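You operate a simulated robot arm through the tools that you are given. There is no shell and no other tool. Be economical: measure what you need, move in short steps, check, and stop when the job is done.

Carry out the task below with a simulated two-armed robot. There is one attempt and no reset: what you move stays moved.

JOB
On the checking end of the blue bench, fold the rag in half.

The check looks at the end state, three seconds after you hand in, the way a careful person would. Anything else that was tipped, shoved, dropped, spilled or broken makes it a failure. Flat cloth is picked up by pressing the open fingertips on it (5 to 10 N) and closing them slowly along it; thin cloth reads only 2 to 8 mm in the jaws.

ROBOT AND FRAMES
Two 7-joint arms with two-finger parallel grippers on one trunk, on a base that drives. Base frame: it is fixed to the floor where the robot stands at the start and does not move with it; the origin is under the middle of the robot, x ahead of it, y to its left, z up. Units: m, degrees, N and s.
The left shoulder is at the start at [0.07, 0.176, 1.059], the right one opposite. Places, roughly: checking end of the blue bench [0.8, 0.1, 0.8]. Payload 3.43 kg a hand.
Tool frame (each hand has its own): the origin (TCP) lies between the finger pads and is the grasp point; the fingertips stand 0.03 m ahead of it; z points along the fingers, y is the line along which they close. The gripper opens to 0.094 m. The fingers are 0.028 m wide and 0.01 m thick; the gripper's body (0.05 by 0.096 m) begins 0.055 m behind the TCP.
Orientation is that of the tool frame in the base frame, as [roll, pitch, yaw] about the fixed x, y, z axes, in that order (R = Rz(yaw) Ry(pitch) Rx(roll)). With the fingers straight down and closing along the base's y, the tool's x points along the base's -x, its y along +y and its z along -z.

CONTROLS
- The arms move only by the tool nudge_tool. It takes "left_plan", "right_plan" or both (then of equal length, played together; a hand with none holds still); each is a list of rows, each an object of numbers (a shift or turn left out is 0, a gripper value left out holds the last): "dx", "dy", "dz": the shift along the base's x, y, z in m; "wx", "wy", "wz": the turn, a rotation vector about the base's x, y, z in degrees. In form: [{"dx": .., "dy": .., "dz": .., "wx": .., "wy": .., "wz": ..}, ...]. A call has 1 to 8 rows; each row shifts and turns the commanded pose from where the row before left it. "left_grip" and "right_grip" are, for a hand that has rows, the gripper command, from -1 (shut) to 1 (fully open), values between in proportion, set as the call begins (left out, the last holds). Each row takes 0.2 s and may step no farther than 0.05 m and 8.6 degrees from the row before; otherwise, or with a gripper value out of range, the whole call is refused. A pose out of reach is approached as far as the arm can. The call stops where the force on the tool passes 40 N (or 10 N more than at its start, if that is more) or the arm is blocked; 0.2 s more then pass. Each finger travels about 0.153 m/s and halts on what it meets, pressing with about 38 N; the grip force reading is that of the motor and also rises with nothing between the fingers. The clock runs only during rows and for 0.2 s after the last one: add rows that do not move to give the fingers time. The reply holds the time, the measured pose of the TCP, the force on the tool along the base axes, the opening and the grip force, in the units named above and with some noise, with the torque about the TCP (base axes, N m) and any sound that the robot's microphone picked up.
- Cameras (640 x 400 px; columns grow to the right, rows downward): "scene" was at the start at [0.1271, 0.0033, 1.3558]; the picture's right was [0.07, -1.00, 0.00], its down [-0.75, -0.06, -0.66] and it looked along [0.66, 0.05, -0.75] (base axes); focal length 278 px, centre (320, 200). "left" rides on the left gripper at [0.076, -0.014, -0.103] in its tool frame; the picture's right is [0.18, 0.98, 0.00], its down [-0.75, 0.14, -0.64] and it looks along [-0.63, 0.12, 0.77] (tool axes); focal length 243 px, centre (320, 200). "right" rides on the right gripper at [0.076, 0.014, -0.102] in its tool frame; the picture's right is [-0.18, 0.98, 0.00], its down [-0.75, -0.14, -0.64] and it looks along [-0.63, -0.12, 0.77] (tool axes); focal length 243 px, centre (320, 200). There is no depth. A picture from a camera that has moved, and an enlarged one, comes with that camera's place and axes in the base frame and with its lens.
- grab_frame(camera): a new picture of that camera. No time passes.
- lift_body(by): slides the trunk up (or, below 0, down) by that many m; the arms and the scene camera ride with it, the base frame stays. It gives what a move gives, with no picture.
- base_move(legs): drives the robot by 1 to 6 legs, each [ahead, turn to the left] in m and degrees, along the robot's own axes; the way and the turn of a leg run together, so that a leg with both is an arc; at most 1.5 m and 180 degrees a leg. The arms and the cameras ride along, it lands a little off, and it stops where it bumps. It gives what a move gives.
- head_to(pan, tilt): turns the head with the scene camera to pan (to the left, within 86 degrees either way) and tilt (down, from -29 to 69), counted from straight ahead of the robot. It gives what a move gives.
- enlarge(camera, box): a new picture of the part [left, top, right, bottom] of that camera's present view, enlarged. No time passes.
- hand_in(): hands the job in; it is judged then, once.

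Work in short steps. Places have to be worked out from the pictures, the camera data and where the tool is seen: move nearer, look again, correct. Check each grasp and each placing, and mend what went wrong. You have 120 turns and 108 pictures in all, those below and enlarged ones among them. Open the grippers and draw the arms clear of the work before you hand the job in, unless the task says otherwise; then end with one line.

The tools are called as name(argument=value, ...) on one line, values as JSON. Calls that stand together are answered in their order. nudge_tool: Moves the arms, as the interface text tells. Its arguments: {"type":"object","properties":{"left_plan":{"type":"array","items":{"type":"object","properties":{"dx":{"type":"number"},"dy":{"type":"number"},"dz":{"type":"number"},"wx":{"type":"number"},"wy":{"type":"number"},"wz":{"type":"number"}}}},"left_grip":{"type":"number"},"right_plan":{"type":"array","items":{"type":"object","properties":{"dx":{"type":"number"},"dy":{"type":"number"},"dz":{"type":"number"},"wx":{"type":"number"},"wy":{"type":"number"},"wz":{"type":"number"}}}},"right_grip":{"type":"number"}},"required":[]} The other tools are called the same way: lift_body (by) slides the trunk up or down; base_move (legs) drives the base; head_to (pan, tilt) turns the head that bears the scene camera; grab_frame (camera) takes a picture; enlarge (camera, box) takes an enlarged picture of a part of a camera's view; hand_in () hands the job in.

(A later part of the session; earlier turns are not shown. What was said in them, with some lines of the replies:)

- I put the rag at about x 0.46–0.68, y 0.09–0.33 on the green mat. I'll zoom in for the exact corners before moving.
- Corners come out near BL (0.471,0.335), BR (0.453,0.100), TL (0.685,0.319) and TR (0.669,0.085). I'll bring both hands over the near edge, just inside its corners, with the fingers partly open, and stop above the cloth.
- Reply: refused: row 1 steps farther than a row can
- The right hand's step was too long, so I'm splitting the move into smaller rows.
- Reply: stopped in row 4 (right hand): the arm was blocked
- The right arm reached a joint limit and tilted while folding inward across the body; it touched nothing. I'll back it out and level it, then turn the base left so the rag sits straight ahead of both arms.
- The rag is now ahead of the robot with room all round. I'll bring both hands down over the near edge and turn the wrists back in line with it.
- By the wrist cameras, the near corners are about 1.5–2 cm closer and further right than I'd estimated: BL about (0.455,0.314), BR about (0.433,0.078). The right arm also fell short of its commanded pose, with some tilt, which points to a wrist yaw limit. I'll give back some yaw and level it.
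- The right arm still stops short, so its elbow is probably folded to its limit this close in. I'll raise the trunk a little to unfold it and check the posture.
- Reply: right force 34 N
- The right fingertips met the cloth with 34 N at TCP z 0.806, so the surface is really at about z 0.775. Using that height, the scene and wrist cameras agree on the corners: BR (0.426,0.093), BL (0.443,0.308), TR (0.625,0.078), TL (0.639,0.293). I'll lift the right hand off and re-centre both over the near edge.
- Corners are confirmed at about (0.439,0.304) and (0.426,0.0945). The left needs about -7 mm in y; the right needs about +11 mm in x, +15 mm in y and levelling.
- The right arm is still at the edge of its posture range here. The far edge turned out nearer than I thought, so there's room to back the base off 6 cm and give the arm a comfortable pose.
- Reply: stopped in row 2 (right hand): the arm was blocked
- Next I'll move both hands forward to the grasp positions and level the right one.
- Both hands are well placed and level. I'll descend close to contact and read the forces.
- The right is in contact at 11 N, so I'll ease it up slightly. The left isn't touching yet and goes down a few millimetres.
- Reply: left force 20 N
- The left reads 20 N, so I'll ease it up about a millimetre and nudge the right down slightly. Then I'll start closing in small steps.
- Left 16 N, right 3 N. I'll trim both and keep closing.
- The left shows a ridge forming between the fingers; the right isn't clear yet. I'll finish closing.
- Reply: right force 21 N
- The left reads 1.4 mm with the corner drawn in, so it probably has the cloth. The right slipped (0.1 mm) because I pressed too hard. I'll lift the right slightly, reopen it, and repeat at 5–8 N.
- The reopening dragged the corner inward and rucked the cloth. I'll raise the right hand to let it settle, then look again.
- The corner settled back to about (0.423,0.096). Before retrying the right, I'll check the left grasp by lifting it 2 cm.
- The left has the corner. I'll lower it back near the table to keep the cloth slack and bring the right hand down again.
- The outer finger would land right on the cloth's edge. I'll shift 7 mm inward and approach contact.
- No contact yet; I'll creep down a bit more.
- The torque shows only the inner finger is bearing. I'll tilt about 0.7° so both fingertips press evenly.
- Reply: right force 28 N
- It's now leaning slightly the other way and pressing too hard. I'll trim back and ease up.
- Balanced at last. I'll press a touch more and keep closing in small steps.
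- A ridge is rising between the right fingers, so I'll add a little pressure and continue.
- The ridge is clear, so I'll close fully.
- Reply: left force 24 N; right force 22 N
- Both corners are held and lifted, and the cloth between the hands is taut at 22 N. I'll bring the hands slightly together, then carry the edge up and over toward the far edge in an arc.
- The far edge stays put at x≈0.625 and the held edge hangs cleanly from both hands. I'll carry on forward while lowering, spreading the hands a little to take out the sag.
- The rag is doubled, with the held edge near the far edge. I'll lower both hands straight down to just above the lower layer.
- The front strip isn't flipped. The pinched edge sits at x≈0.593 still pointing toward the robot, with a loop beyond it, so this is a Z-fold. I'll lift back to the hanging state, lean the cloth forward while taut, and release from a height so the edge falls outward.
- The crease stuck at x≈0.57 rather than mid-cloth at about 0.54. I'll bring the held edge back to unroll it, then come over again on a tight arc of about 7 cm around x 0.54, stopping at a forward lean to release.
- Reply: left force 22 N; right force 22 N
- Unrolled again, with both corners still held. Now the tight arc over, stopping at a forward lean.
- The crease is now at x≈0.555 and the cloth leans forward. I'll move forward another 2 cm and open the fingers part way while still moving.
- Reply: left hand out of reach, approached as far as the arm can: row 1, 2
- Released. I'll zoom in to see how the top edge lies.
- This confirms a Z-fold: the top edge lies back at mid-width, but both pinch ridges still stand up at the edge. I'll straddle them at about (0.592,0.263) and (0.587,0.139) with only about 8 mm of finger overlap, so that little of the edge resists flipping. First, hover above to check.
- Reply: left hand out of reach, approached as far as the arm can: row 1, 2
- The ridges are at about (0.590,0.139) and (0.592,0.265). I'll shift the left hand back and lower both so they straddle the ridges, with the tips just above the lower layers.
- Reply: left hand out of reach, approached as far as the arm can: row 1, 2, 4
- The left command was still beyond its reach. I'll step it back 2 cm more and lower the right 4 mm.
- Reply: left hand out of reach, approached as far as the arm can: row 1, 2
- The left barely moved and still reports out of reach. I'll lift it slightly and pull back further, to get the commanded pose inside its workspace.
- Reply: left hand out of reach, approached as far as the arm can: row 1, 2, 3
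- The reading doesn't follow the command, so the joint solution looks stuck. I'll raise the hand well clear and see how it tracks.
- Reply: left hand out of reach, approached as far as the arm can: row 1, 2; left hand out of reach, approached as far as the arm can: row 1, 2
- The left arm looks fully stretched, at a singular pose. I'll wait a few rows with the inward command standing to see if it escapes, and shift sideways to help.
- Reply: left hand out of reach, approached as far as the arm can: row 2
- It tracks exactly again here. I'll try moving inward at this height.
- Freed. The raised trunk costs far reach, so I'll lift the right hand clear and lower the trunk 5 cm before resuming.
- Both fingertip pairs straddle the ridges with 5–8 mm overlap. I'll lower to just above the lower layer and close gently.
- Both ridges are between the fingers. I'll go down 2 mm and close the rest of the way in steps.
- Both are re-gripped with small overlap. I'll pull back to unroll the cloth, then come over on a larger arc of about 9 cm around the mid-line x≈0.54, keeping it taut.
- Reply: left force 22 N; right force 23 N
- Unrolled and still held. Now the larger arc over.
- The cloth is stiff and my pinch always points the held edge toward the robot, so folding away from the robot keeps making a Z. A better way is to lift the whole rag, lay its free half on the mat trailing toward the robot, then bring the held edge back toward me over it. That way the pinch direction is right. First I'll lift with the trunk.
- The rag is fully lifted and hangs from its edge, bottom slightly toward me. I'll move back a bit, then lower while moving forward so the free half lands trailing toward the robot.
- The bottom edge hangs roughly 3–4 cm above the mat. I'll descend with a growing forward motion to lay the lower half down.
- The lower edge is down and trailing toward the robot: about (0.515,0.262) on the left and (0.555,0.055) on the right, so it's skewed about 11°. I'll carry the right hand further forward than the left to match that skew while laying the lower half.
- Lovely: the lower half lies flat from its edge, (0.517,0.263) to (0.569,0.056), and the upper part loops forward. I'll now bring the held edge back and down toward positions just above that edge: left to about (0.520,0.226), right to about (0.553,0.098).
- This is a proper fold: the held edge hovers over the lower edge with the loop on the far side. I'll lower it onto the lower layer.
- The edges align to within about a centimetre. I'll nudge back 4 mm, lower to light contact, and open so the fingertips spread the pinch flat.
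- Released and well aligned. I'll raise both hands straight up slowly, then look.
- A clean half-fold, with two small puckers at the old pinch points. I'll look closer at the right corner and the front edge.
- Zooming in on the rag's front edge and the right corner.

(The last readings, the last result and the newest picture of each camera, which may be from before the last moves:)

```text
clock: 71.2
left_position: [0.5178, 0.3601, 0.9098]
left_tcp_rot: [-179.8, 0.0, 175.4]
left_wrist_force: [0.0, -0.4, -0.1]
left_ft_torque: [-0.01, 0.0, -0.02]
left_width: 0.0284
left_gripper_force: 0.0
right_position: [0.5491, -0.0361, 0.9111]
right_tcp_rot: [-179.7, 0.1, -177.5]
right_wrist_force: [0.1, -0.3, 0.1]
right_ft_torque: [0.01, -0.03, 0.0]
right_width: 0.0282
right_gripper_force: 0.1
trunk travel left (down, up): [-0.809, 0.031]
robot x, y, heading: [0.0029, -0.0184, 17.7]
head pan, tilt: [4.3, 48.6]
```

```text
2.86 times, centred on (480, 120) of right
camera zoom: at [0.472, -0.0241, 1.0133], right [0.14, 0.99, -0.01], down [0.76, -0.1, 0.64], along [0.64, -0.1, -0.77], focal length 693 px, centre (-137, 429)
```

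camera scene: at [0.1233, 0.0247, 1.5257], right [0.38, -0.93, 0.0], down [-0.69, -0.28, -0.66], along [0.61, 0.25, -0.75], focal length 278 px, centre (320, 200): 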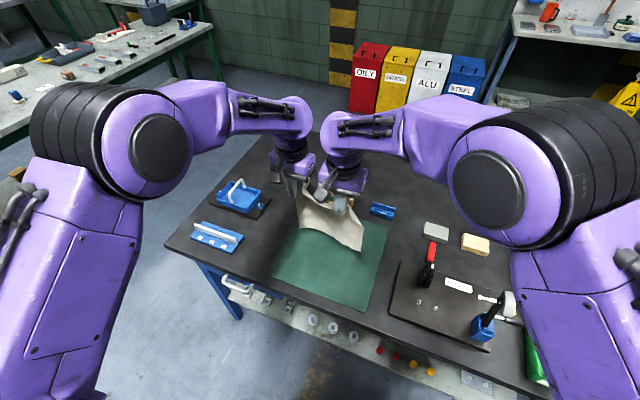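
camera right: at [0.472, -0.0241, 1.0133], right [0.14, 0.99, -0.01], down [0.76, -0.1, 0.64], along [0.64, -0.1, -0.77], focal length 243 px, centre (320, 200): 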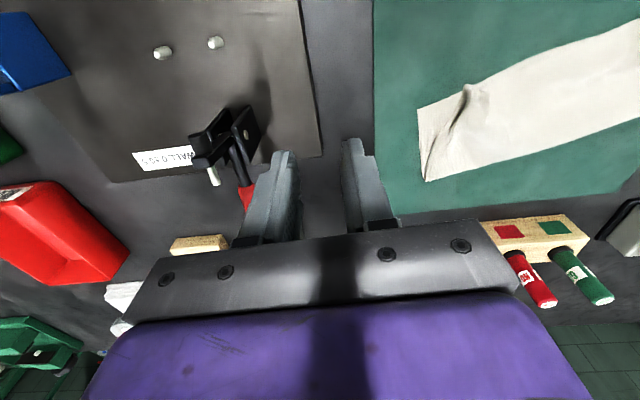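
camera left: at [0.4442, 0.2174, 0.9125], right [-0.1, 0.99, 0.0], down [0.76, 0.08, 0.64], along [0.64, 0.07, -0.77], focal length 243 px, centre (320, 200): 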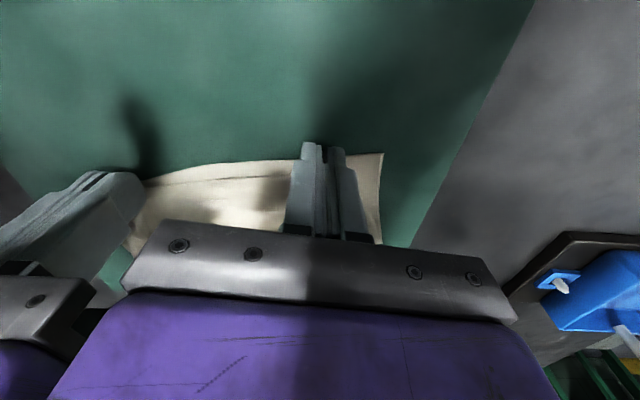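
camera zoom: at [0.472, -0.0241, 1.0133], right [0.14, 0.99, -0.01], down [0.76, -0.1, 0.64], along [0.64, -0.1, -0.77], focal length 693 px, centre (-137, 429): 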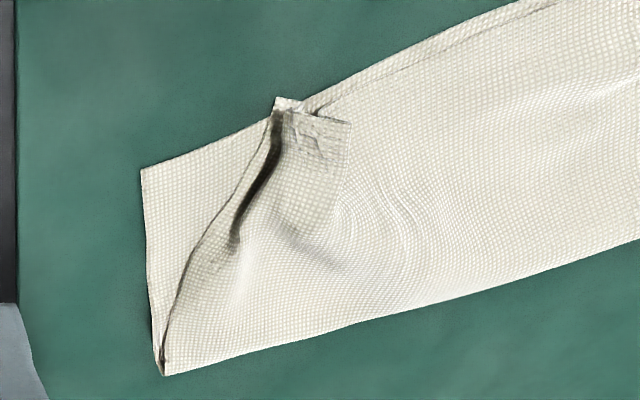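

The right corner of the top layer is bunched into the pucker at about (0.550,0.093), when it should lie near the bottom corner at (0.568,0.055). I'll bring the right hand close to inspect it and plan to pull that tip outward.

nudge_tool(right_plan=[{"dx": -0.01, "dy": 0.04, "dz": -0.01}, {"dx": -0.01, "dy": 0.045, "dz": -0.02}, {"dx": 0.006, "dy": 0.045, "dz": -0.03}, {"dz": -0.015}, {"dz": 0}], right_grip=-0.5)

enlarge(camera="right", box=[230, 60, 430, 200])

```text
refused: row 2 steps farther than a row can; nothing moved
```

```text
2.86 times, centred on (330, 130) of right
camera zoom: at [0.472, -0.0241, 1.0133], right [0.14, 0.99, -0.01], down [0.76, -0.1, 0.64], along [0.64, -0.1, -0.77], focal length 693 px, centre (291, 400)
```

zoom: 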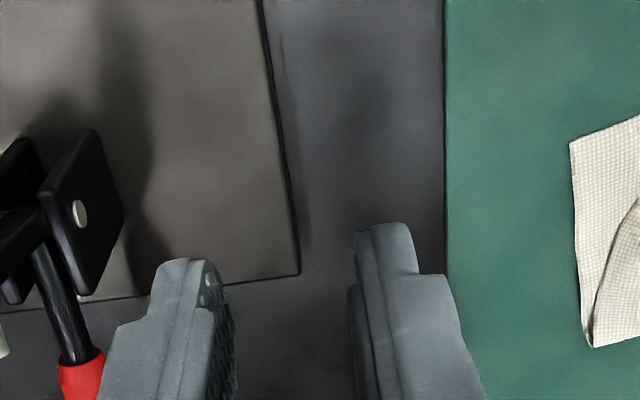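

Those steps were too long, so I'm splitting them.

nudge_tool(right_plan=[{"dx": -0.004, "dy": 0.04}, {"dx": -0.005, "dy": 0.04}, {"dx": -0.005, "dy": 0.04}, {"dy": 0.01, "dz": -0.03}, {"dz": -0.03}, {"dz": -0.01}, {"dz": 0}], right_grip=-0.5)

enlarge(camera="right", box=[230, 60, 430, 200])

```text
clock: 72.8
left_position: [0.5159, 0.3602, 0.9099]
left_tcp_rot: [-179.8, 0.1, 175.5]
left_wrist_force: [-0.6, 1.0, -0.4]
left_ft_torque: [0.0, -0.02, 0.01]
left_width: 0.0283
left_gripper_force: 0.1
right_position: [0.5351, 0.0948, 0.8396]
right_tcp_rot: [-179.6, 0.2, -177.5]
right_wrist_force: [0.0, -0.6, 0.6]
right_ft_torque: [0.0, -0.01, 0.01]
right_width: 0.0237
right_gripper_force: 0.1
trunk travel left (down, up): [-0.809, 0.031]
robot x, y, heading: [0.0038, -0.0185, 17.8]
head pan, tilt: [4.3, 48.6]
```

```text
2.86 times, centred on (330, 130) of right
camera zoom: at [0.4578, 0.1053, 0.9412], right [0.14, 0.99, -0.01], down [0.76, -0.1, 0.64], along [0.64, -0.1, -0.77], focal length 693 px, centre (291, 400)
```

zoom: 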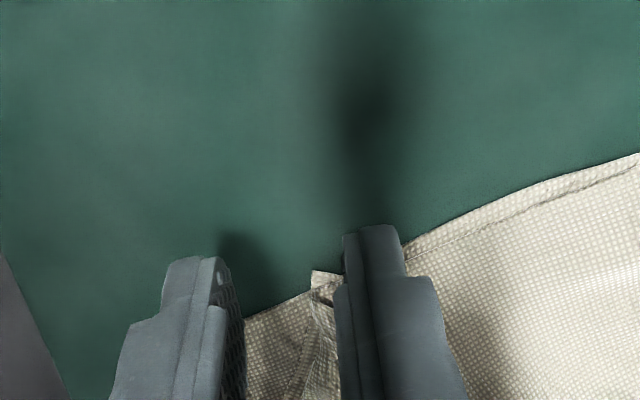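

The bunched tip at (0.550,0.097) overhangs the bottom layer's edge slightly. I'll straddle just the tip, so the bottom layer isn't caught, and close on it.

nudge_tool(right_plan=[{"dx": 0.006, "dy": 0.003, "dz": 0}, {"dz": -0.015}, {"dz": -0.012}, {"dz": -0.004}, {"dz": 0}, {"dz": 0}], right_grip=-0.3)

enlarge(camera="right", box=[230, 100, 430, 240])

```text
clock: 74.2
left_position: [0.516, 0.3606, 0.9094]
left_tcp_rot: [-179.8, 0.0, 175.4]
left_wrist_force: [0.3, 0.4, 0.0]
left_ft_torque: [0.01, 0.02, 0.01]
left_width: 0.0281
left_gripper_force: 0.1
right_position: [0.5397, 0.0966, 0.8069]
right_tcp_rot: [-179.6, 0.3, -177.5]
right_wrist_force: [-0.6, 0.3, 0.0]
right_ft_torque: [0.0, 0.01, 0.0]
right_width: 0.0329
right_gripper_force: 0.0
trunk travel left (down, up): [-0.809, 0.031]
robot x, y, heading: [0.007, -0.0199, 17.7]
head pan, tilt: [4.3, 48.6]
```

```text
2.86 times, centred on (330, 170) of right
camera zoom: at [0.4625, 0.1073, 0.9103], right [0.14, 0.99, -0.01], down [0.76, -0.1, 0.64], along [0.64, -0.1, -0.77], focal length 693 px, centre (291, 286)
```

zoom: 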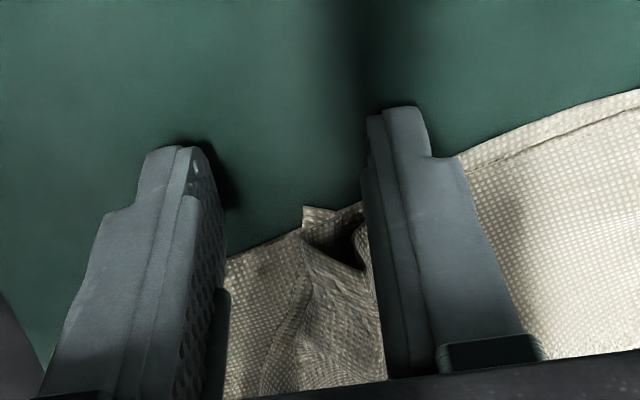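

The pucker forms an open pocket about 1.2 cm wide at y 0.097–0.109, with the corner as its right wall. I'll raise, then set the inner finger into that pocket and the outer finger outside, so closing grips only the corner layer.

nudge_tool(right_plan=[{"dz": 0.015}, {"dy": -0.006}, {"dz": 0}, {"dz": 0}], right_grip=-0.57)

enlarge(camera="right", box=[230, 100, 430, 240])

```text
clock: 75.2
left_position: [0.5161, 0.36, 0.9105]
left_tcp_rot: [-179.9, 0.0, 175.4]
left_wrist_force: [0.6, 0.5, 0.3]
left_ft_torque: [-0.02, -0.02, -0.01]
left_width: 0.0284
left_gripper_force: 0.1
right_position: [0.5393, 0.089, 0.822]
right_tcp_rot: [-179.5, 0.1, -177.4]
right_wrist_force: [0.5, 0.6, -0.8]
right_ft_torque: [-0.02, -0.03, 0.02]
right_width: 0.0201
right_gripper_force: 0.0
trunk travel left (down, up): [-0.809, 0.031]
robot x, y, heading: [0.0052, -0.0186, 18.2]
head pan, tilt: [4.3, 48.6]
```

```text
2.86 times, centred on (330, 170) of right
camera zoom: at [0.4629, 0.101, 0.9248], right [0.14, 0.99, -0.01], down [0.76, -0.1, 0.64], along [0.64, -0.1, -0.77], focal length 693 px, centre (291, 286)
```

zoom: 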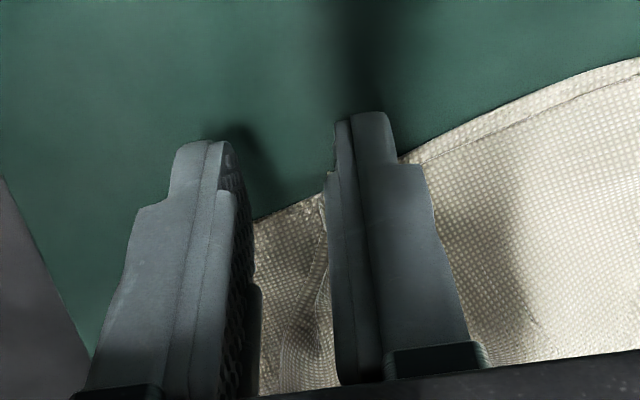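

The inner finger is over the pocket and the tip shows between the fingers. I'll lower carefully.

nudge_tool(right_plan=[{"dy": 0.001, "dz": -0.006}, {"dz": -0.005}, {"dz": -0.003}, {"dz": 0}])

enlarge(camera="right", box=[230, 100, 430, 240])

```text
clock: 76.2
left_position: [0.5175, 0.3598, 0.9092]
left_tcp_rot: [-179.9, 0.0, 175.4]
left_wrist_force: [-0.3, -0.4, -0.6]
left_ft_torque: [0.03, 0.0, 0.01]
left_width: 0.0283
left_gripper_force: 0.0
right_position: [0.5403, 0.0901, 0.809]
right_tcp_rot: [-179.6, 0.0, -177.5]
right_wrist_force: [0.2, 0.5, 0.0]
right_ft_torque: [-0.02, 0.01, 0.01]
right_width: 0.0199
right_gripper_force: 0.1
trunk travel left (down, up): [-0.809, 0.031]
robot x, y, heading: [0.0057, -0.0175, 18.0]
head pan, tilt: [4.3, 48.6]
```

```text
2.86 times, centred on (330, 170) of right
camera zoom: at [0.4632, 0.1019, 0.9112], right [0.14, 0.99, -0.01], down [0.76, -0.1, 0.64], along [0.64, -0.1, -0.77], focal length 693 px, centre (291, 286)
```

zoom: 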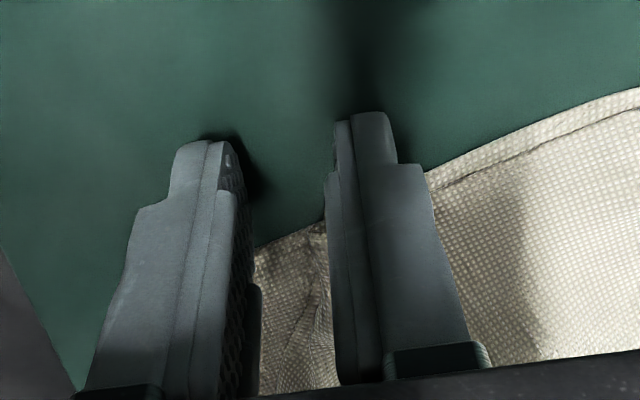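

It's in place without contact force. I'll advance 5 mm into the pocket and close.

nudge_tool(right_plan=[{"dx": 0.004, "dz": -0.001}, {"dz": 0}])

nudge_tool(right_plan=[{"dz": 0}, {"dz": 0}, {"dz": 0}], right_grip=-1)

nudge_tool(right_plan=[{"dx": 0.002, "dy": -0.005, "dz": 0.006}, {"dx": 0.003, "dy": -0.008, "dz": 0.003}, {"dz": 0}])

enlarge(camera="right", box=[230, 100, 430, 240])

```text
clock: 76.8
left_position: [0.5178, 0.3602, 0.9099]
left_tcp_rot: [-180.0, 0.0, 175.4]
left_wrist_force: [0.7, -0.4, 0.2]
left_ft_torque: [-0.01, -0.01, -0.01]
left_width: 0.0283
left_gripper_force: 0.1
right_position: [0.5451, 0.0902, 0.8068]
right_tcp_rot: [-179.4, 0.1, -177.5]
right_wrist_force: [-0.8, -0.4, -0.3]
right_ft_torque: [-0.01, 0.0, -0.02]
right_width: 0.02
right_gripper_force: 0.0
trunk travel left (down, up): [-0.809, 0.031]
robot x, y, heading: [0.0025, -0.0212, 17.9]
head pan, tilt: [4.3, 48.6]
```

```text
clock: 77.6
left_position: [0.5166, 0.3598, 0.9097]
left_tcp_rot: [-179.9, 0.0, 175.4]
left_wrist_force: [0.6, -0.1, 0.3]
left_ft_torque: [0.01, 0.03, -0.04]
left_width: 0.0282
left_gripper_force: 0.0
right_position: [0.5443, 0.0894, 0.808]
right_tcp_rot: [-179.6, 0.2, -177.5]
right_wrist_force: [0.7, 0.3, -0.2]
right_ft_torque: [0.01, -0.02, -0.01]
right_width: 0.0009
right_gripper_force: 35.6
trunk travel left (down, up): [-0.809, 0.031]
robot x, y, heading: [0.0056, -0.02, 18.3]
head pan, tilt: [4.3, 48.6]
```

```text
clock: 78.4
left_position: [0.5176, 0.3597, 0.9097]
left_tcp_rot: [-180.0, -0.1, 175.5]
left_wrist_force: [0.3, -1.2, 0.7]
left_ft_torque: [-0.01, 0.0, -0.02]
left_width: 0.0282
left_gripper_force: 0.2
right_position: [0.5493, 0.079, 0.8164]
right_tcp_rot: [-179.6, 0.2, -177.4]
right_wrist_force: [0.5, -0.2, 0.6]
right_ft_torque: [0.01, -0.04, 0.05]
right_width: 0.0005
right_gripper_force: 35.3
trunk travel left (down, up): [-0.809, 0.031]
robot x, y, heading: [0.0032, -0.0168, 18.1]
head pan, tilt: [4.3, 48.6]
```

```text
2.86 times, centred on (330, 170) of right
camera zoom: at [0.4725, 0.0892, 0.9188], right [0.14, 0.99, -0.01], down [0.76, -0.1, 0.64], along [0.64, -0.1, -0.77], focal length 693 px, centre (291, 286)
```

zoom: 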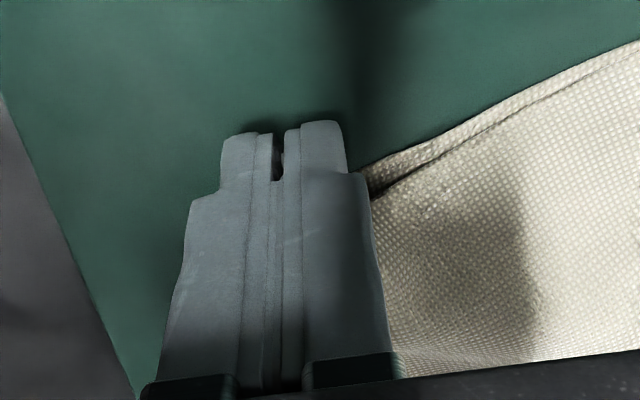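

The width of about 0.7 mm suggests a single layer, and the pucker is opening up as I pull. I'll continue toward the bottom corner, staying low.

nudge_tool(right_plan=[{"dx": 0.003, "dy": -0.007}, {"dx": 0.003, "dy": -0.006}, {"dx": 0.002, "dy": -0.005}, {"dz": 0}])

enlarge(camera="right", box=[200, 90, 440, 250])

enlarge(camera="scene", box=[280, 190, 400, 270])

```text
clock: 79.4
left_position: [0.5188, 0.3606, 0.9091]
left_tcp_rot: [180.0, 0.0, 175.4]
left_wrist_force: [0.6, 0.8, 0.2]
left_ft_torque: [0.02, 0.02, 0.01]
left_width: 0.0279
left_gripper_force: 0.1
right_position: [0.5577, 0.0599, 0.8169]
right_tcp_rot: [-179.6, 0.1, -177.5]
right_wrist_force: [0.2, -0.3, -0.3]
right_ft_torque: [-0.01, 0.01, 0.01]
right_width: 0.0008
right_gripper_force: 35.3
trunk travel left (down, up): [-0.809, 0.031]
robot x, y, heading: [0.004, -0.0174, 17.9]
head pan, tilt: [4.3, 48.6]
```

```text
2.50 times, centred on (320, 170) of right
camera zoom: at [0.4806, 0.0712, 0.9192], right [0.14, 0.99, -0.01], down [0.76, -0.1, 0.64], along [0.64, -0.1, -0.77], focal length 606 px, centre (320, 275)
```

zoom: 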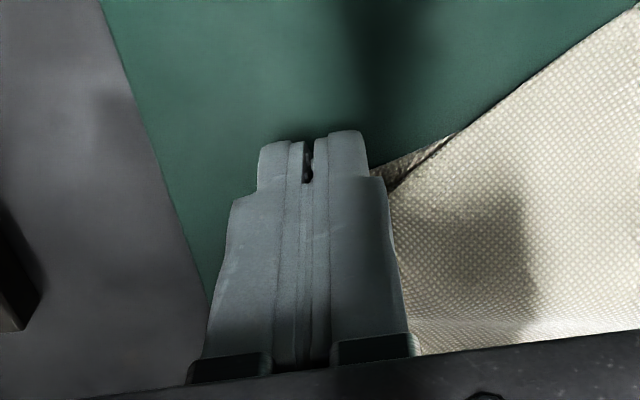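

```text
5.00 times, centred on (340, 230) of scene
camera zoom: at [0.123, 0.0247, 1.5258], right [0.38, -0.93, 0.0], down [-0.69, -0.28, -0.66], along [0.61, 0.25, -0.75], focal length 1389 px, centre (220, 50)
```

zoom: 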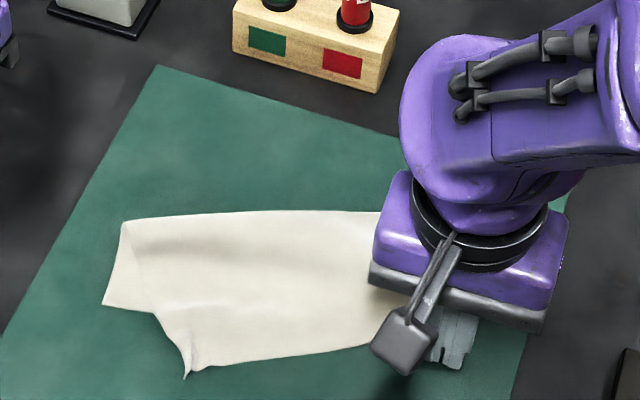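

Pulling the right corner worked, but it also slid the top layer: its left front corner now sticks out to about (0.485,0.196), while the bottom-left corner stayed at (0.511,0.263). I'll hold the right corner and bring the left hand over that corner to grip and pull it back into place.

nudge_tool(left_plan=[{"dx": -0.01, "dy": -0.045}, {"dx": -0.012, "dy": -0.045}, {"dx": -0.012, "dy": -0.045}, {"dx": -0.009, "dy": -0.02, "dz": -0.035}, {"dz": -0.035}, {"dz": 0}, {"dz": 0}], left_grip=-0.3)

enlarge(camera="left", box=[160, 90, 460, 260])

```text
clock: 81.0
left_position: [0.4741, 0.2024, 0.8384]
left_tcp_rot: [-179.9, 0.0, 175.5]
left_wrist_force: [0.2, 0.2, 0.5]
left_ft_torque: [0.01, -0.03, 0.02]
left_width: 0.033
left_gripper_force: 0.0
right_position: [0.5581, 0.0601, 0.8171]
right_tcp_rot: [-179.7, -0.1, -177.5]
right_wrist_force: [-0.7, 1.0, 0.6]
right_ft_torque: [-0.02, -0.03, 0.0]
right_width: 0.0009
right_gripper_force: 35.5
trunk travel left (down, up): [-0.809, 0.031]
robot x, y, heading: [0.0062, -0.0178, 18.3]
head pan, tilt: [4.3, 48.6]
```

```text
2.13 times, centred on (310, 175) of left
camera zoom: at [0.3977, 0.1947, 0.9402], right [-0.1, 0.99, 0.0], down [0.76, 0.08, 0.64], along [0.64, 0.07, -0.77], focal length 518 px, centre (341, 253)
```

zoom: 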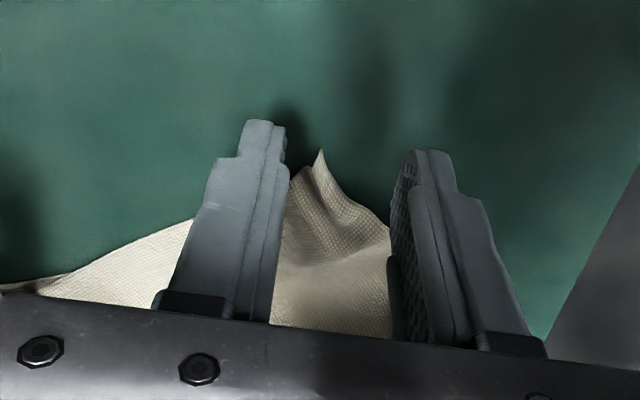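

That spike is the actual top-left corner, at (0.484,0.197), lying alone over the mat. I'll straddle it, press lightly, and pinch it.

nudge_tool(left_plan=[{"dx": 0.006, "dy": -0.003}, {"dz": -0.015}, {"dz": -0.012}, {"dz": -0.004}, {"dz": 0}, {"dz": 0}])

nudge_tool(left_plan=[{"dz": -0.001}, {"dz": 0}])

```text
clock: 82.4
left_position: [0.4795, 0.203, 0.8067]
left_tcp_rot: [-179.9, 0.0, 175.4]
left_wrist_force: [0.5, -0.7, 0.6]
left_ft_torque: [0.0, -0.02, 0.01]
left_width: 0.0331
left_gripper_force: 0.1
right_position: [0.5574, 0.0597, 0.8171]
right_tcp_rot: [-179.6, 0.1, -177.4]
right_wrist_force: [-0.6, 0.0, 0.4]
right_ft_torque: [0.01, -0.02, 0.01]
right_width: 0.001
right_gripper_force: 36.1
trunk travel left (down, up): [-0.809, 0.031]
robot x, y, heading: [0.0054, -0.0221, 18.1]
head pan, tilt: [4.3, 48.6]
```

```text
clock: 83.0
left_position: [0.4801, 0.2022, 0.8059]
left_tcp_rot: [-179.8, -0.2, 175.4]
left_wrist_force: [-0.2, 0.7, -0.6]
left_ft_torque: [0.0, 0.0, 0.0]
left_width: 0.0329
left_gripper_force: 0.1
right_position: [0.5578, 0.0601, 0.8175]
right_tcp_rot: [-179.6, 0.0, -177.5]
right_wrist_force: [0.2, -0.8, 0.0]
right_ft_torque: [-0.02, 0.03, -0.03]
right_width: 0.0008
right_gripper_force: 35.3
trunk travel left (down, up): [-0.809, 0.031]
robot x, y, heading: [0.0036, -0.0201, 18.1]
head pan, tilt: [4.3, 48.6]
```

No contact yet. I'll go down slightly more and close in steps.

nudge_tool(left_plan=[{"dz": -0.001}, {"dz": 0}])

nudge_tool(left_plan=[{"dz": 0}], left_grip=-0.55)

nudge_tool(left_plan=[{"dz": 0}], left_grip=-0.78)

nudge_tool(left_plan=[{"dz": 0}, {"dz": 0}], left_grip=-1)

enlarge(camera="left", box=[160, 90, 460, 260])

```text
clock: 83.6
left_position: [0.4808, 0.2022, 0.805]
left_tcp_rot: [-180.0, 0.0, 175.3]
left_wrist_force: [0.2, -0.4, -0.3]
left_ft_torque: [-0.01, 0.0, 0.03]
left_width: 0.0333
left_gripper_force: 0.1
right_position: [0.5577, 0.0592, 0.8158]
right_tcp_rot: [-179.5, 0.1, -177.4]
right_wrist_force: [0.5, -0.2, -0.2]
right_ft_torque: [0.0, 0.0, 0.01]
right_width: 0.0007
right_gripper_force: 36.0
trunk travel left (down, up): [-0.809, 0.031]
robot x, y, heading: [0.0037, -0.0193, 18.0]
head pan, tilt: [4.3, 48.6]
```

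```text
clock: 84.0
left_position: [0.4798, 0.203, 0.8052]
left_tcp_rot: [-179.9, -0.1, 175.4]
left_wrist_force: [-0.2, 0.0, 0.1]
left_ft_torque: [0.0, 0.01, -0.03]
left_width: 0.0212
left_gripper_force: 0.0
right_position: [0.5581, 0.0604, 0.8167]
right_tcp_rot: [-179.6, 0.2, -177.5]
right_wrist_force: [0.1, -0.3, 0.1]
right_ft_torque: [0.04, -0.05, -0.01]
right_width: 0.0007
right_gripper_force: 36.0
trunk travel left (down, up): [-0.809, 0.031]
robot x, y, heading: [0.008, -0.0151, 18.1]
head pan, tilt: [4.3, 48.6]
```

```text
clock: 84.4
left_position: [0.4792, 0.2028, 0.8051]
left_tcp_rot: [-179.9, -0.1, 175.4]
left_wrist_force: [0.1, 0.0, 0.3]
left_ft_torque: [0.01, 0.01, -0.01]
left_width: 0.0104
left_gripper_force: 0.1
right_position: [0.5579, 0.061, 0.8166]
right_tcp_rot: [-179.6, 0.1, -177.5]
right_wrist_force: [0.2, -0.3, 0.5]
right_ft_torque: [-0.01, 0.0, 0.0]
right_width: 0.0008
right_gripper_force: 35.7
trunk travel left (down, up): [-0.809, 0.031]
robot x, y, heading: [0.0047, -0.0192, 18.3]
head pan, tilt: [4.3, 48.6]
```

```text
clock: 85.0
left_position: [0.4796, 0.2023, 0.8054]
left_tcp_rot: [-180.0, -0.1, 175.3]
left_wrist_force: [-0.8, 0.3, -1.1]
left_ft_torque: [-0.02, 0.03, 0.02]
left_width: 0.0013
left_gripper_force: 36.2
right_position: [0.557, 0.0599, 0.8169]
right_tcp_rot: [-179.6, 0.1, -177.5]
right_wrist_force: [-0.5, -0.2, -0.2]
right_ft_torque: [0.0, 0.03, -0.01]
right_width: 0.0009
right_gripper_force: 35.7
trunk travel left (down, up): [-0.809, 0.031]
robot x, y, heading: [-0.0007, -0.0248, 18.0]
head pan, tilt: [4.3, 48.6]
```

```text
2.13 times, centred on (310, 175) of left
camera zoom: at [0.4034, 0.1945, 0.9069], right [-0.1, 0.99, 0.0], down [0.76, 0.08, 0.64], along [0.64, 0.07, -0.77], focal length 518 px, centre (341, 253)
```

zoom: 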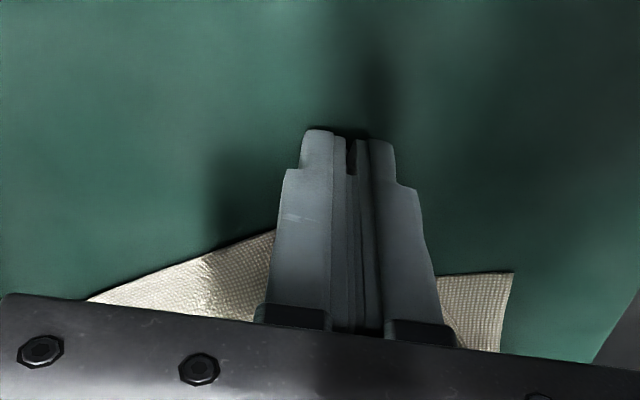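

Gripped, and the bottom-left corner shows at (0.514,0.265). I'll lift slightly and carry the top corner there while the right hand keeps its corner.

nudge_tool(left_plan=[{"dz": 0.012}, {"dx": 0.008, "dy": 0.016}, {"dx": 0.008, "dy": 0.016}, {"dx": 0.008, "dy": 0.015}, {"dx": 0.005, "dy": 0.01}, {"dz": 0}, {"dz": 0}])

grab_frame(camera="left")

enlarge(camera="scene", box=[270, 190, 390, 280])

```text
clock: 86.6
left_position: [0.5084, 0.2585, 0.8172]
left_tcp_rot: [-179.8, 0.0, 175.4]
left_wrist_force: [5.3, -21.8, 0.2]
left_ft_torque: [-0.54, -0.13, -0.28]
left_width: 0.0011
left_gripper_force: 35.8
right_position: [0.5578, 0.0599, 0.8167]
right_tcp_rot: [-179.7, 0.1, -177.5]
right_wrist_force: [-6.4, 22.7, 0.2]
right_ft_torque: [0.58, 0.13, 0.39]
right_width: 0.0003
right_gripper_force: 36.2
trunk travel left (down, up): [-0.809, 0.031]
robot x, y, heading: [0.0027, -0.0216, 17.9]
head pan, tilt: [4.3, 48.6]
```

```text
7 pictures are left
camera left: at [0.4315, 0.2507, 0.9193], right [-0.1, 0.99, 0.0], down [0.76, 0.08, 0.64], along [0.64, 0.06, -0.77], focal length 243 px, centre (320, 200)
```

left: 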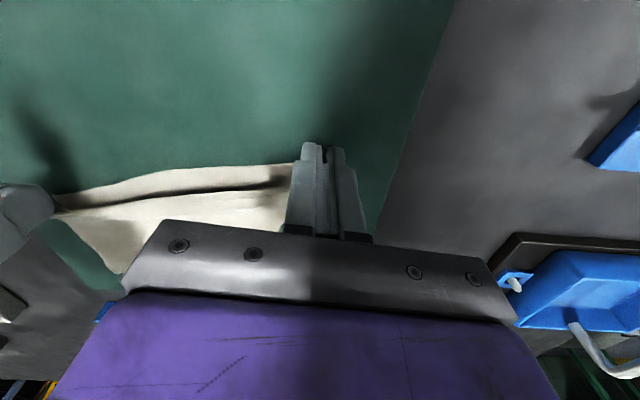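

```text
4.44 times, centred on (330, 235) of scene
camera zoom: at [0.1231, 0.0246, 1.5258], right [0.38, -0.93, 0.0], down [-0.69, -0.28, -0.66], along [0.61, 0.25, -0.75], focal length 1235 px, centre (276, 44)
```

zoom: 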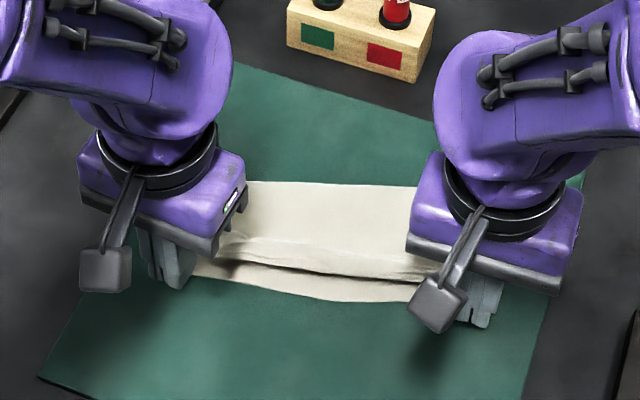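

The top edge is now straight and taut between the two corners, over the bottom edge. I'll ease the tension, shift 4 mm toward the robot, and lower both corners onto the lower layer.

nudge_tool(left_plan=[{"dx": -0.004, "dy": -0.002, "dz": -0.003}, {"dz": -0.005}, {"dz": -0.001}, {"dz": 0}], right_plan=[{"dx": -0.004, "dy": 0.001, "dz": -0.003}, {"dz": -0.005}, {"dz": -0.001}, {"dz": 0}])

nudge_tool(left_plan=[{"dz": 0}, {"dz": 0}, {"dz": 0}], right_plan=[{"dz": 0}, {"dz": 0}, {"dz": 0}], left_grip=-0.65, right_grip=-0.65)

nudge_tool(left_plan=[{"dx": -0.003, "dz": 0.01}, {"dz": 0.03}, {"dz": 0.04}, {"dz": 0.02}, {"dz": 0}], right_plan=[{"dx": -0.003, "dz": 0.01}, {"dz": 0.03}, {"dz": 0.04}, {"dz": 0.02}, {"dz": 0}])

nudge_tool(left_plan=[{"dy": 0.045}, {"dy": 0.045}, {"dy": 0.04}, {"dz": 0}], right_plan=[{"dy": -0.045}, {"dy": -0.045}, {"dy": -0.04}, {"dz": 0}])

enlarge(camera="scene", box=[280, 205, 390, 275])

```text
clock: 87.6
left_position: [0.5035, 0.2575, 0.8084]
left_tcp_rot: [-179.7, -0.1, 175.4]
left_wrist_force: [5.7, -19.8, -0.6]
left_ft_torque: [-0.42, -0.09, -0.24]
left_width: 0.0006
left_gripper_force: 35.7
right_position: [0.5539, 0.0605, 0.8065]
right_tcp_rot: [-179.7, 0.2, -177.5]
right_wrist_force: [-6.1, 20.4, 0.4]
right_ft_torque: [0.51, 0.13, 0.35]
right_width: 0.0004
right_gripper_force: 35.6
trunk travel left (down, up): [-0.809, 0.031]
robot x, y, heading: [0.0067, -0.019, 18.1]
head pan, tilt: [4.3, 48.6]
```

```text
clock: 88.4
left_position: [0.5037, 0.2579, 0.8085]
left_tcp_rot: [-180.0, 0.0, 175.3]
left_wrist_force: [0.0, 0.7, -0.5]
left_ft_torque: [0.0, 0.01, 0.01]
left_width: 0.0163
left_gripper_force: 0.1
right_position: [0.5539, 0.0618, 0.807]
right_tcp_rot: [-179.6, 0.1, -177.4]
right_wrist_force: [-0.2, 0.3, 0.1]
right_ft_torque: [-0.03, 0.01, 0.0]
right_width: 0.0164
right_gripper_force: 0.1
trunk travel left (down, up): [-0.809, 0.031]
robot x, y, heading: [0.0043, -0.0179, 17.9]
head pan, tilt: [4.3, 48.6]
```

```text
clock: 89.6
left_position: [0.5017, 0.259, 0.9085]
left_tcp_rot: [-179.8, -0.1, 175.4]
left_wrist_force: [0.3, 0.2, -1.1]
left_ft_torque: [-0.04, 0.03, 0.0]
left_width: 0.0167
left_gripper_force: 0.1
right_position: [0.551, 0.0613, 0.9074]
right_tcp_rot: [-179.6, 0.0, -177.5]
right_wrist_force: [1.0, -0.1, -0.2]
right_ft_torque: [0.03, 0.02, -0.01]
right_width: 0.0164
right_gripper_force: 0.1
trunk travel left (down, up): [-0.809, 0.031]
robot x, y, heading: [0.0065, -0.0189, 18.1]
head pan, tilt: [4.3, 48.6]
```

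```text
clock: 90.6
left_position: [0.5016, 0.3885, 0.9083]
left_tcp_rot: [-179.9, 0.0, 175.4]
left_wrist_force: [0.5, 0.0, -0.1]
left_ft_torque: [0.0, -0.04, -0.01]
left_width: 0.0165
left_gripper_force: 0.2
right_position: [0.5512, -0.0689, 0.9067]
right_tcp_rot: [-179.6, 0.1, -177.5]
right_wrist_force: [0.1, 0.8, 0.3]
right_ft_torque: [0.01, -0.01, 0.03]
right_width: 0.0164
right_gripper_force: 0.1
trunk travel left (down, up): [-0.809, 0.031]
robot x, y, heading: [0.0045, -0.0203, 18.0]
head pan, tilt: [4.3, 48.6]
```

```text
5.71 times, centred on (335, 240) of scene
camera zoom: at [0.1232, 0.0247, 1.5257], right [0.38, -0.93, 0.0], down [-0.69, -0.28, -0.66], along [0.61, 0.25, -0.75], focal length 1588 px, centre (234, -29)
```

zoom: 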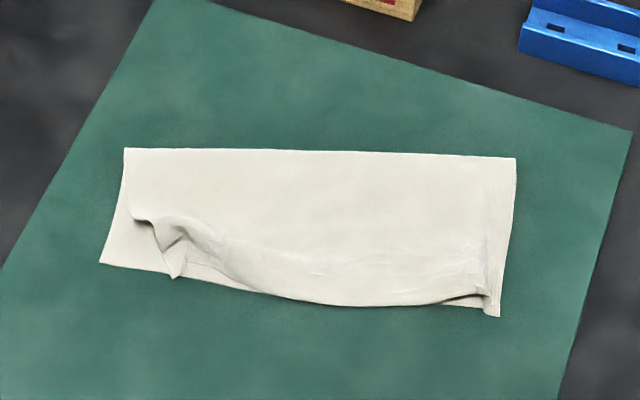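

The right side is now tidy, but the left top corner sprang back to about (0.517,0.219), 4 cm short of the bottom corner at (0.510,0.262). I'll re-grip that tip and pull more gently this time, without stretching it.

nudge_tool(left_plan=[{"dx": 0.003, "dy": -0.045}, {"dx": 0.003, "dy": -0.045}, {"dx": 0.003, "dy": -0.045}, {"dx": 0.001, "dy": -0.033}, {"dz": -0.04}, {"dz": -0.035}, {"dz": -0.01}, {"dz": 0}], left_grip=-0.35)

enlarge(camera="left", box=[200, 100, 440, 250])

```text
clock: 92.4
left_position: [0.5142, 0.2212, 0.8223]
left_tcp_rot: [-179.9, -0.1, 175.4]
left_wrist_force: [0.0, 0.2, -0.6]
left_ft_torque: [0.0, 0.03, -0.05]
left_width: 0.0305
left_gripper_force: 0.0
right_position: [0.5512, -0.0685, 0.9091]
right_tcp_rot: [-179.6, 0.0, -177.4]
right_wrist_force: [-0.1, -0.3, 0.2]
right_ft_torque: [0.0, -0.03, -0.01]
right_width: 0.0165
right_gripper_force: 0.0
trunk travel left (down, up): [-0.809, 0.031]
robot x, y, heading: [0.006, -0.0169, 18.1]
head pan, tilt: [4.3, 48.6]
```

```text
2.67 times, centred on (320, 175) of left
camera zoom: at [0.4371, 0.212, 0.9244], right [-0.1, 0.99, 0.0], down [0.76, 0.08, 0.64], along [0.64, 0.07, -0.77], focal length 647 px, centre (320, 267)
```

zoom: 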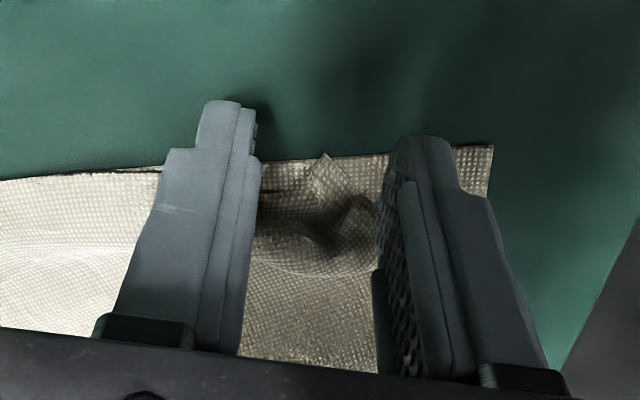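

The tip lies at (0.518,0.222) with a standing ruffle just behind it. I'll move in slightly, lower to just above the bottom layer, and close on them.

nudge_tool(left_plan=[{"dx": 0.004, "dy": 0.004, "dz": -0.005}, {"dz": -0.006}, {"dz": -0.004}, {"dz": 0}])

nudge_tool(left_plan=[{"dz": 0}], left_grip=-0.6)

nudge_tool(left_plan=[{"dz": 0}, {"dz": 0}, {"dz": 0}], left_grip=-1)

```text
clock: 93.4
left_position: [0.5158, 0.2253, 0.8087]
left_tcp_rot: [-179.8, 0.1, 175.4]
left_wrist_force: [0.6, -0.2, 0.0]
left_ft_torque: [0.01, -0.02, 0.01]
left_width: 0.0307
left_gripper_force: 0.1
right_position: [0.5503, -0.0689, 0.9078]
right_tcp_rot: [-179.5, 0.1, -177.5]
right_wrist_force: [-0.3, -0.7, 0.2]
right_ft_torque: [0.0, -0.02, 0.05]
right_width: 0.0167
right_gripper_force: 0.1
trunk travel left (down, up): [-0.809, 0.031]
robot x, y, heading: [0.001, -0.0188, 18.0]
head pan, tilt: [4.3, 48.6]
```

```text
clock: 93.8
left_position: [0.5158, 0.2244, 0.8072]
left_tcp_rot: [-179.9, 0.0, 175.3]
left_wrist_force: [-0.2, 0.8, -0.7]
left_ft_torque: [-0.01, 0.03, 0.02]
left_width: 0.0186
left_gripper_force: 0.0
right_position: [0.5507, -0.0697, 0.9084]
right_tcp_rot: [-179.6, 0.1, -177.5]
right_wrist_force: [0.1, -0.1, -0.2]
right_ft_torque: [-0.02, 0.02, 0.02]
right_width: 0.0167
right_gripper_force: 0.0
trunk travel left (down, up): [-0.809, 0.031]
robot x, y, heading: [0.004, -0.0197, 17.9]
head pan, tilt: [4.3, 48.6]
```

```text
clock: 94.6
left_position: [0.5154, 0.2251, 0.8082]
left_tcp_rot: [-179.9, -0.1, 175.4]
left_wrist_force: [-0.6, 0.4, 0.2]
left_ft_torque: [0.02, 0.04, 0.03]
left_width: 0.0012
left_gripper_force: 35.7
right_position: [0.5495, -0.0688, 0.9088]
right_tcp_rot: [-179.6, 0.1, -177.4]
right_wrist_force: [-0.6, 0.3, 0.3]
right_ft_torque: [-0.05, -0.02, 0.0]
right_width: 0.0163
right_gripper_force: 0.1
trunk travel left (down, up): [-0.809, 0.031]
robot x, y, heading: [0.0045, -0.0159, 18.1]
head pan, tilt: [4.3, 48.6]
```

Gripped at 1.2 mm. Before pulling, I'll press the closed right fingers lightly on the tidy right corner to anchor the top layer.

nudge_tool(right_plan=[{"dx": 0.009, "dy": 0.045}, {"dx": 0.009, "dy": 0.045}, {"dx": 0.009, "dy": 0.045}, {"dx": 0.007, "dy": 0.009}, {"dz": -0.04}, {"dz": -0.04}, {"dz": -0.015}, {"dz": 0}], right_grip=-1)

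nudge_tool(right_plan=[{"dz": -0.003}, {"dz": -0.0015}, {"dz": 0}])

```text
clock: 96.4
left_position: [0.5161, 0.225, 0.8066]
left_tcp_rot: [-179.9, -0.1, 175.4]
left_wrist_force: [0.4, 0.0, 0.6]
left_ft_torque: [0.01, -0.04, 0.01]
left_width: 0.0011
left_gripper_force: 36.1
right_position: [0.5856, 0.0753, 0.8107]
right_tcp_rot: [-179.6, 0.0, -177.5]
right_wrist_force: [-0.5, 0.0, 0.2]
right_ft_torque: [0.01, -0.01, 0.02]
right_width: 0.0
right_gripper_force: 33.5
trunk travel left (down, up): [-0.809, 0.031]
robot x, y, heading: [0.0051, -0.0216, 17.9]
head pan, tilt: [4.3, 48.6]
```

```text
clock: 97.2
left_position: [0.5159, 0.2254, 0.8081]
left_tcp_rot: [-179.8, 0.0, 175.4]
left_wrist_force: [-0.6, -0.8, 1.0]
left_ft_torque: [0.01, 0.01, -0.01]
left_width: 0.0013
left_gripper_force: 36.0
right_position: [0.5846, 0.0745, 0.8068]
right_tcp_rot: [-179.6, 0.1, -177.4]
right_wrist_force: [0.5, -0.3, 0.5]
right_ft_torque: [0.0, 0.0, 0.01]
right_width: 0.0003
right_gripper_force: 32.9
trunk travel left (down, up): [-0.809, 0.031]
robot x, y, heading: [0.0032, -0.0206, 17.8]
head pan, tilt: [4.3, 48.6]
```

The right isn't in contact yet; I'll lower it a little more.

nudge_tool(right_plan=[{"dz": -0.0015}, {"dz": 0}])

nudge_tool(right_plan=[{"dz": -0.0006}, {"dz": 0}])

```text
clock: 97.8
left_position: [0.5145, 0.225, 0.8085]
left_tcp_rot: [-179.9, 0.0, 175.4]
left_wrist_force: [1.0, 1.0, -0.2]
left_ft_torque: [0.01, -0.01, -0.02]
left_width: 0.0011
left_gripper_force: 36.0
right_position: [0.5853, 0.0747, 0.8064]
right_tcp_rot: [-179.6, 0.1, -177.6]
right_wrist_force: [-1.2, 0.0, 2.7]
right_ft_torque: [0.0, 0.03, -0.01]
right_width: 0.0001
right_gripper_force: 32.5
trunk travel left (down, up): [-0.809, 0.031]
robot x, y, heading: [0.0054, -0.0202, 18.0]
head pan, tilt: [4.3, 48.6]
```

```text
clock: 98.4
left_position: [0.5163, 0.2253, 0.8076]
left_tcp_rot: [-179.9, 0.0, 175.5]
left_wrist_force: [0.6, 0.0, 0.5]
left_ft_torque: [-0.03, 0.0, 0.01]
left_width: 0.0011
left_gripper_force: 35.8
right_position: [0.5848, 0.0747, 0.8059]
right_tcp_rot: [-179.7, 0.2, -177.5]
right_wrist_force: [0.3, 1.4, 6.9]
right_ft_torque: [-0.03, 0.04, -0.02]
right_width: 0.0001
right_gripper_force: 33.3
trunk travel left (down, up): [-0.809, 0.031]
robot x, y, heading: [0.0017, -0.0236, 18.2]
head pan, tilt: [4.3, 48.6]
```

The right anchors at 7 N. Now I'll pull the left tip up slightly and outward in small steps, watching the force.

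nudge_tool(left_plan=[{"dz": 0.006}, {"dx": -0.002, "dy": 0.008}, {"dx": -0.002, "dy": 0.008}, {"dx": -0.002, "dy": 0.008}, {"dz": 0}, {"dz": 0}])

enlarge(camera="left", box=[100, 80, 440, 260])

```text
clock: 99.8
left_position: [0.5083, 0.249, 0.8144]
left_tcp_rot: [-179.9, 0.1, 175.4]
left_wrist_force: [0.2, -2.0, -0.4]
left_ft_torque: [-0.05, 0.02, -0.06]
left_width: 0.0015
left_gripper_force: 36.7
right_position: [0.5838, 0.0745, 0.8064]
right_tcp_rot: [-179.7, 0.1, -177.5]
right_wrist_force: [0.5, 2.7, 9.5]
right_ft_torque: [0.07, -0.03, 0.0]
right_width: 0.0
right_gripper_force: 32.9
trunk travel left (down, up): [-0.809, 0.031]
robot x, y, heading: [0.0029, -0.0189, 18.3]
head pan, tilt: [4.3, 48.6]
```

```text
1.88 times, centred on (270, 170) of left
camera zoom: at [0.4321, 0.2401, 0.9163], right [-0.1, 0.99, 0.0], down [0.76, 0.08, 0.64], along [0.64, 0.07, -0.77], focal length 457 px, centre (414, 256)
```

zoom: 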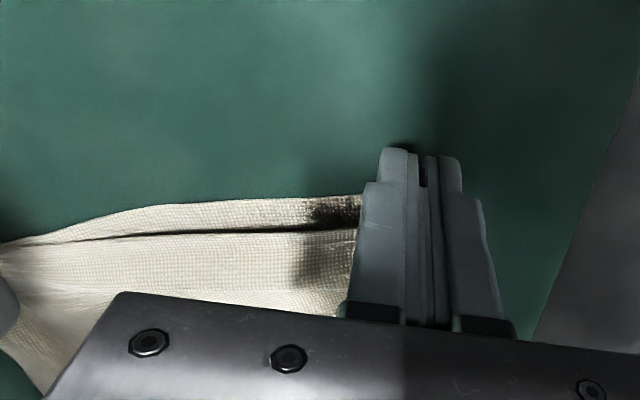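

The edge is straight at only 2 N. I'll go a little further, set the tip down, and release before lifting.

nudge_tool(left_plan=[{"dx": -0.003, "dy": 0.007}, {"dz": -0.004}, {"dz": -0.0025}, {"dz": 0}, {"dz": 0}])

nudge_tool(left_plan=[{"dz": 0}, {"dz": 0}, {"dz": 0}], left_grip=-0.5)

nudge_tool(left_plan=[{"dx": -0.002, "dz": 0.01}, {"dz": 0.03}, {"dz": 0.04}, {"dz": 0.02}, {"dz": 0}], right_plan=[{"dz": 0.01}, {"dz": 0.03}, {"dz": 0.04}, {"dz": 0.02}, {"dz": 0}])

nudge_tool(left_plan=[{"dy": 0.045}, {"dy": 0.045}, {"dy": 0.04}, {"dz": 0}], right_plan=[{"dy": -0.045}, {"dy": -0.045}, {"dy": -0.04}, {"dz": 0}], left_grip=0.5, right_grip=0.5)

enlarge(camera="scene", box=[280, 205, 390, 275])

```text
clock: 101.0
left_position: [0.5057, 0.2542, 0.8083]
left_tcp_rot: [-179.9, 0.1, 175.4]
left_wrist_force: [2.2, -7.5, -0.7]
left_ft_torque: [-0.16, -0.07, -0.11]
left_width: 0.0014
left_gripper_force: 35.8
right_position: [0.5849, 0.0746, 0.8067]
right_tcp_rot: [-179.7, 0.2, -177.6]
right_wrist_force: [-0.5, 6.3, 10.2]
right_ft_torque: [0.13, 0.06, -0.05]
right_width: 0.0001
right_gripper_force: 32.8
trunk travel left (down, up): [-0.809, 0.031]
robot x, y, heading: [0.0042, -0.0181, 18.0]
head pan, tilt: [4.3, 48.6]
```

```text
clock: 101.8
left_position: [0.5054, 0.2559, 0.8081]
left_tcp_rot: [-179.8, 0.0, 175.4]
left_wrist_force: [0.2, 0.0, -0.8]
left_ft_torque: [-0.01, 0.0, 0.0]
left_width: 0.0236
left_gripper_force: 0.1
right_position: [0.5841, 0.0749, 0.8061]
right_tcp_rot: [-179.5, 0.1, -177.5]
right_wrist_force: [0.5, 0.4, 9.3]
right_ft_torque: [-0.03, 0.02, 0.01]
right_width: 0.0
right_gripper_force: 33.2
trunk travel left (down, up): [-0.809, 0.031]
robot x, y, heading: [0.0031, -0.0175, 18.0]
head pan, tilt: [4.3, 48.6]
```

```text
clock: 103.0
left_position: [0.5042, 0.2569, 0.9071]
left_tcp_rot: [-179.9, -0.2, 175.4]
left_wrist_force: [0.4, -0.1, 0.2]
left_ft_torque: [-0.01, 0.01, 0.02]
left_width: 0.0237
left_gripper_force: 0.1
right_position: [0.5865, 0.0751, 0.9051]
right_tcp_rot: [-179.7, 0.0, -177.5]
right_wrist_force: [0.3, 0.0, -1.7]
right_ft_torque: [0.03, -0.02, -0.03]
right_width: 0.0
right_gripper_force: 33.0
trunk travel left (down, up): [-0.809, 0.031]
robot x, y, heading: [0.0015, -0.0195, 17.6]
head pan, tilt: [4.3, 48.6]
```

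```text
clock: 104.0
left_position: [0.5022, 0.3854, 0.9064]
left_tcp_rot: [-179.8, 0.1, 175.4]
left_wrist_force: [-0.2, -0.5, -0.3]
left_ft_torque: [0.0, 0.01, 0.01]
left_width: 0.0703
left_gripper_force: 0.2
right_position: [0.5864, -0.0575, 0.9072]
right_tcp_rot: [-179.7, 0.1, -177.5]
right_wrist_force: [0.0, 0.5, -0.2]
right_ft_torque: [-0.02, -0.02, -0.01]
right_width: 0.0704
right_gripper_force: 0.1
trunk travel left (down, up): [-0.809, 0.031]
robot x, y, heading: [0.0053, -0.0183, 18.0]
head pan, tilt: [4.3, 48.6]
```

```text
5.71 times, centred on (335, 240) of scene
camera zoom: at [0.1231, 0.0246, 1.5258], right [0.38, -0.93, 0.0], down [-0.69, -0.28, -0.66], along [0.61, 0.25, -0.75], focal length 1588 px, centre (234, -29)
```

zoom: 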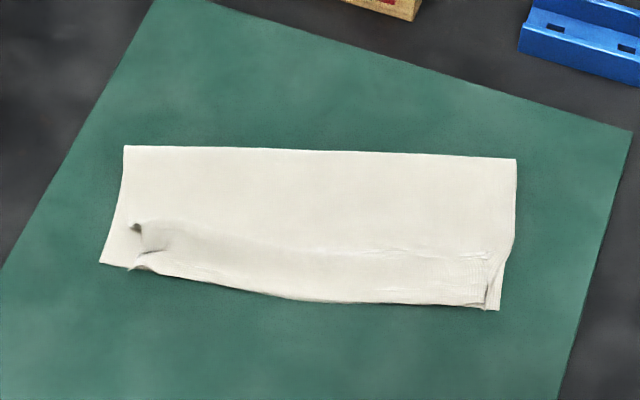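

That's a neat half-fold: edges and corners meet within about 1–2 cm. I'll raise the opened hands further clear and check the whole bench once.

nudge_tool(left_plan=[{"dz": 0.04}, {"dz": 0.03}, {"dy": 0.03}, {"dz": 0}], right_plan=[{"dz": 0.04}, {"dz": 0.03}, {"dy": -0.03}, {"dz": 0}], left_grip=1, right_grip=1)

grab_frame(camera="scene")

```text
clock: 105.0
left_position: [0.5034, 0.4139, 0.9772]
left_tcp_rot: [-179.8, 0.0, 175.4]
left_wrist_force: [0.3, 0.0, 0.4]
left_ft_torque: [0.03, -0.04, 0.0]
left_width: 0.0942
left_gripper_force: 0.1
right_position: [0.5848, -0.0852, 0.9759]
right_tcp_rot: [-179.5, 0.1, -177.5]
right_wrist_force: [0.2, 0.3, -0.2]
right_ft_torque: [0.0, 0.0, 0.0]
right_width: 0.0941
right_gripper_force: 0.1
trunk travel left (down, up): [-0.809, 0.031]
robot x, y, heading: [0.0034, -0.016, 18.2]
head pan, tilt: [4.3, 48.6]
```

```text
1 pictures are left
camera scene: at [0.1225, 0.0245, 1.5258], right [0.38, -0.93, 0.0], down [-0.69, -0.28, -0.66], along [0.61, 0.25, -0.75], focal length 278 px, centre (320, 200)
```

scene: 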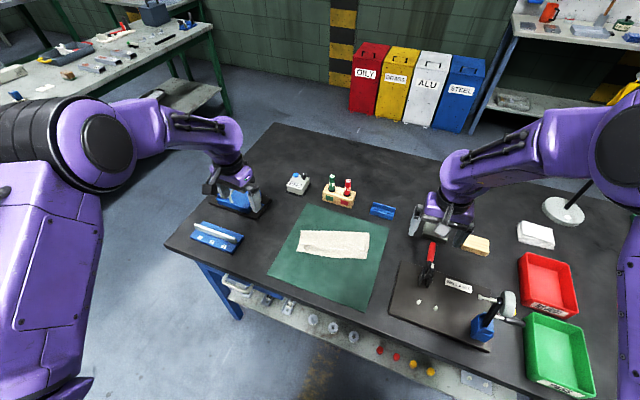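

The rag lies folded in half on the mat, nothing else on the bench looks disturbed, and both arms are clear with the grippers open. Handing in.

hand_in()

```text
The job is handed in.
```

The rag is folded in half on the green mat at the checking end: edges and corners meet within about 1–2 cm, with small wrinkles at the two front corners and nothing else on the bench visibly disturbed.
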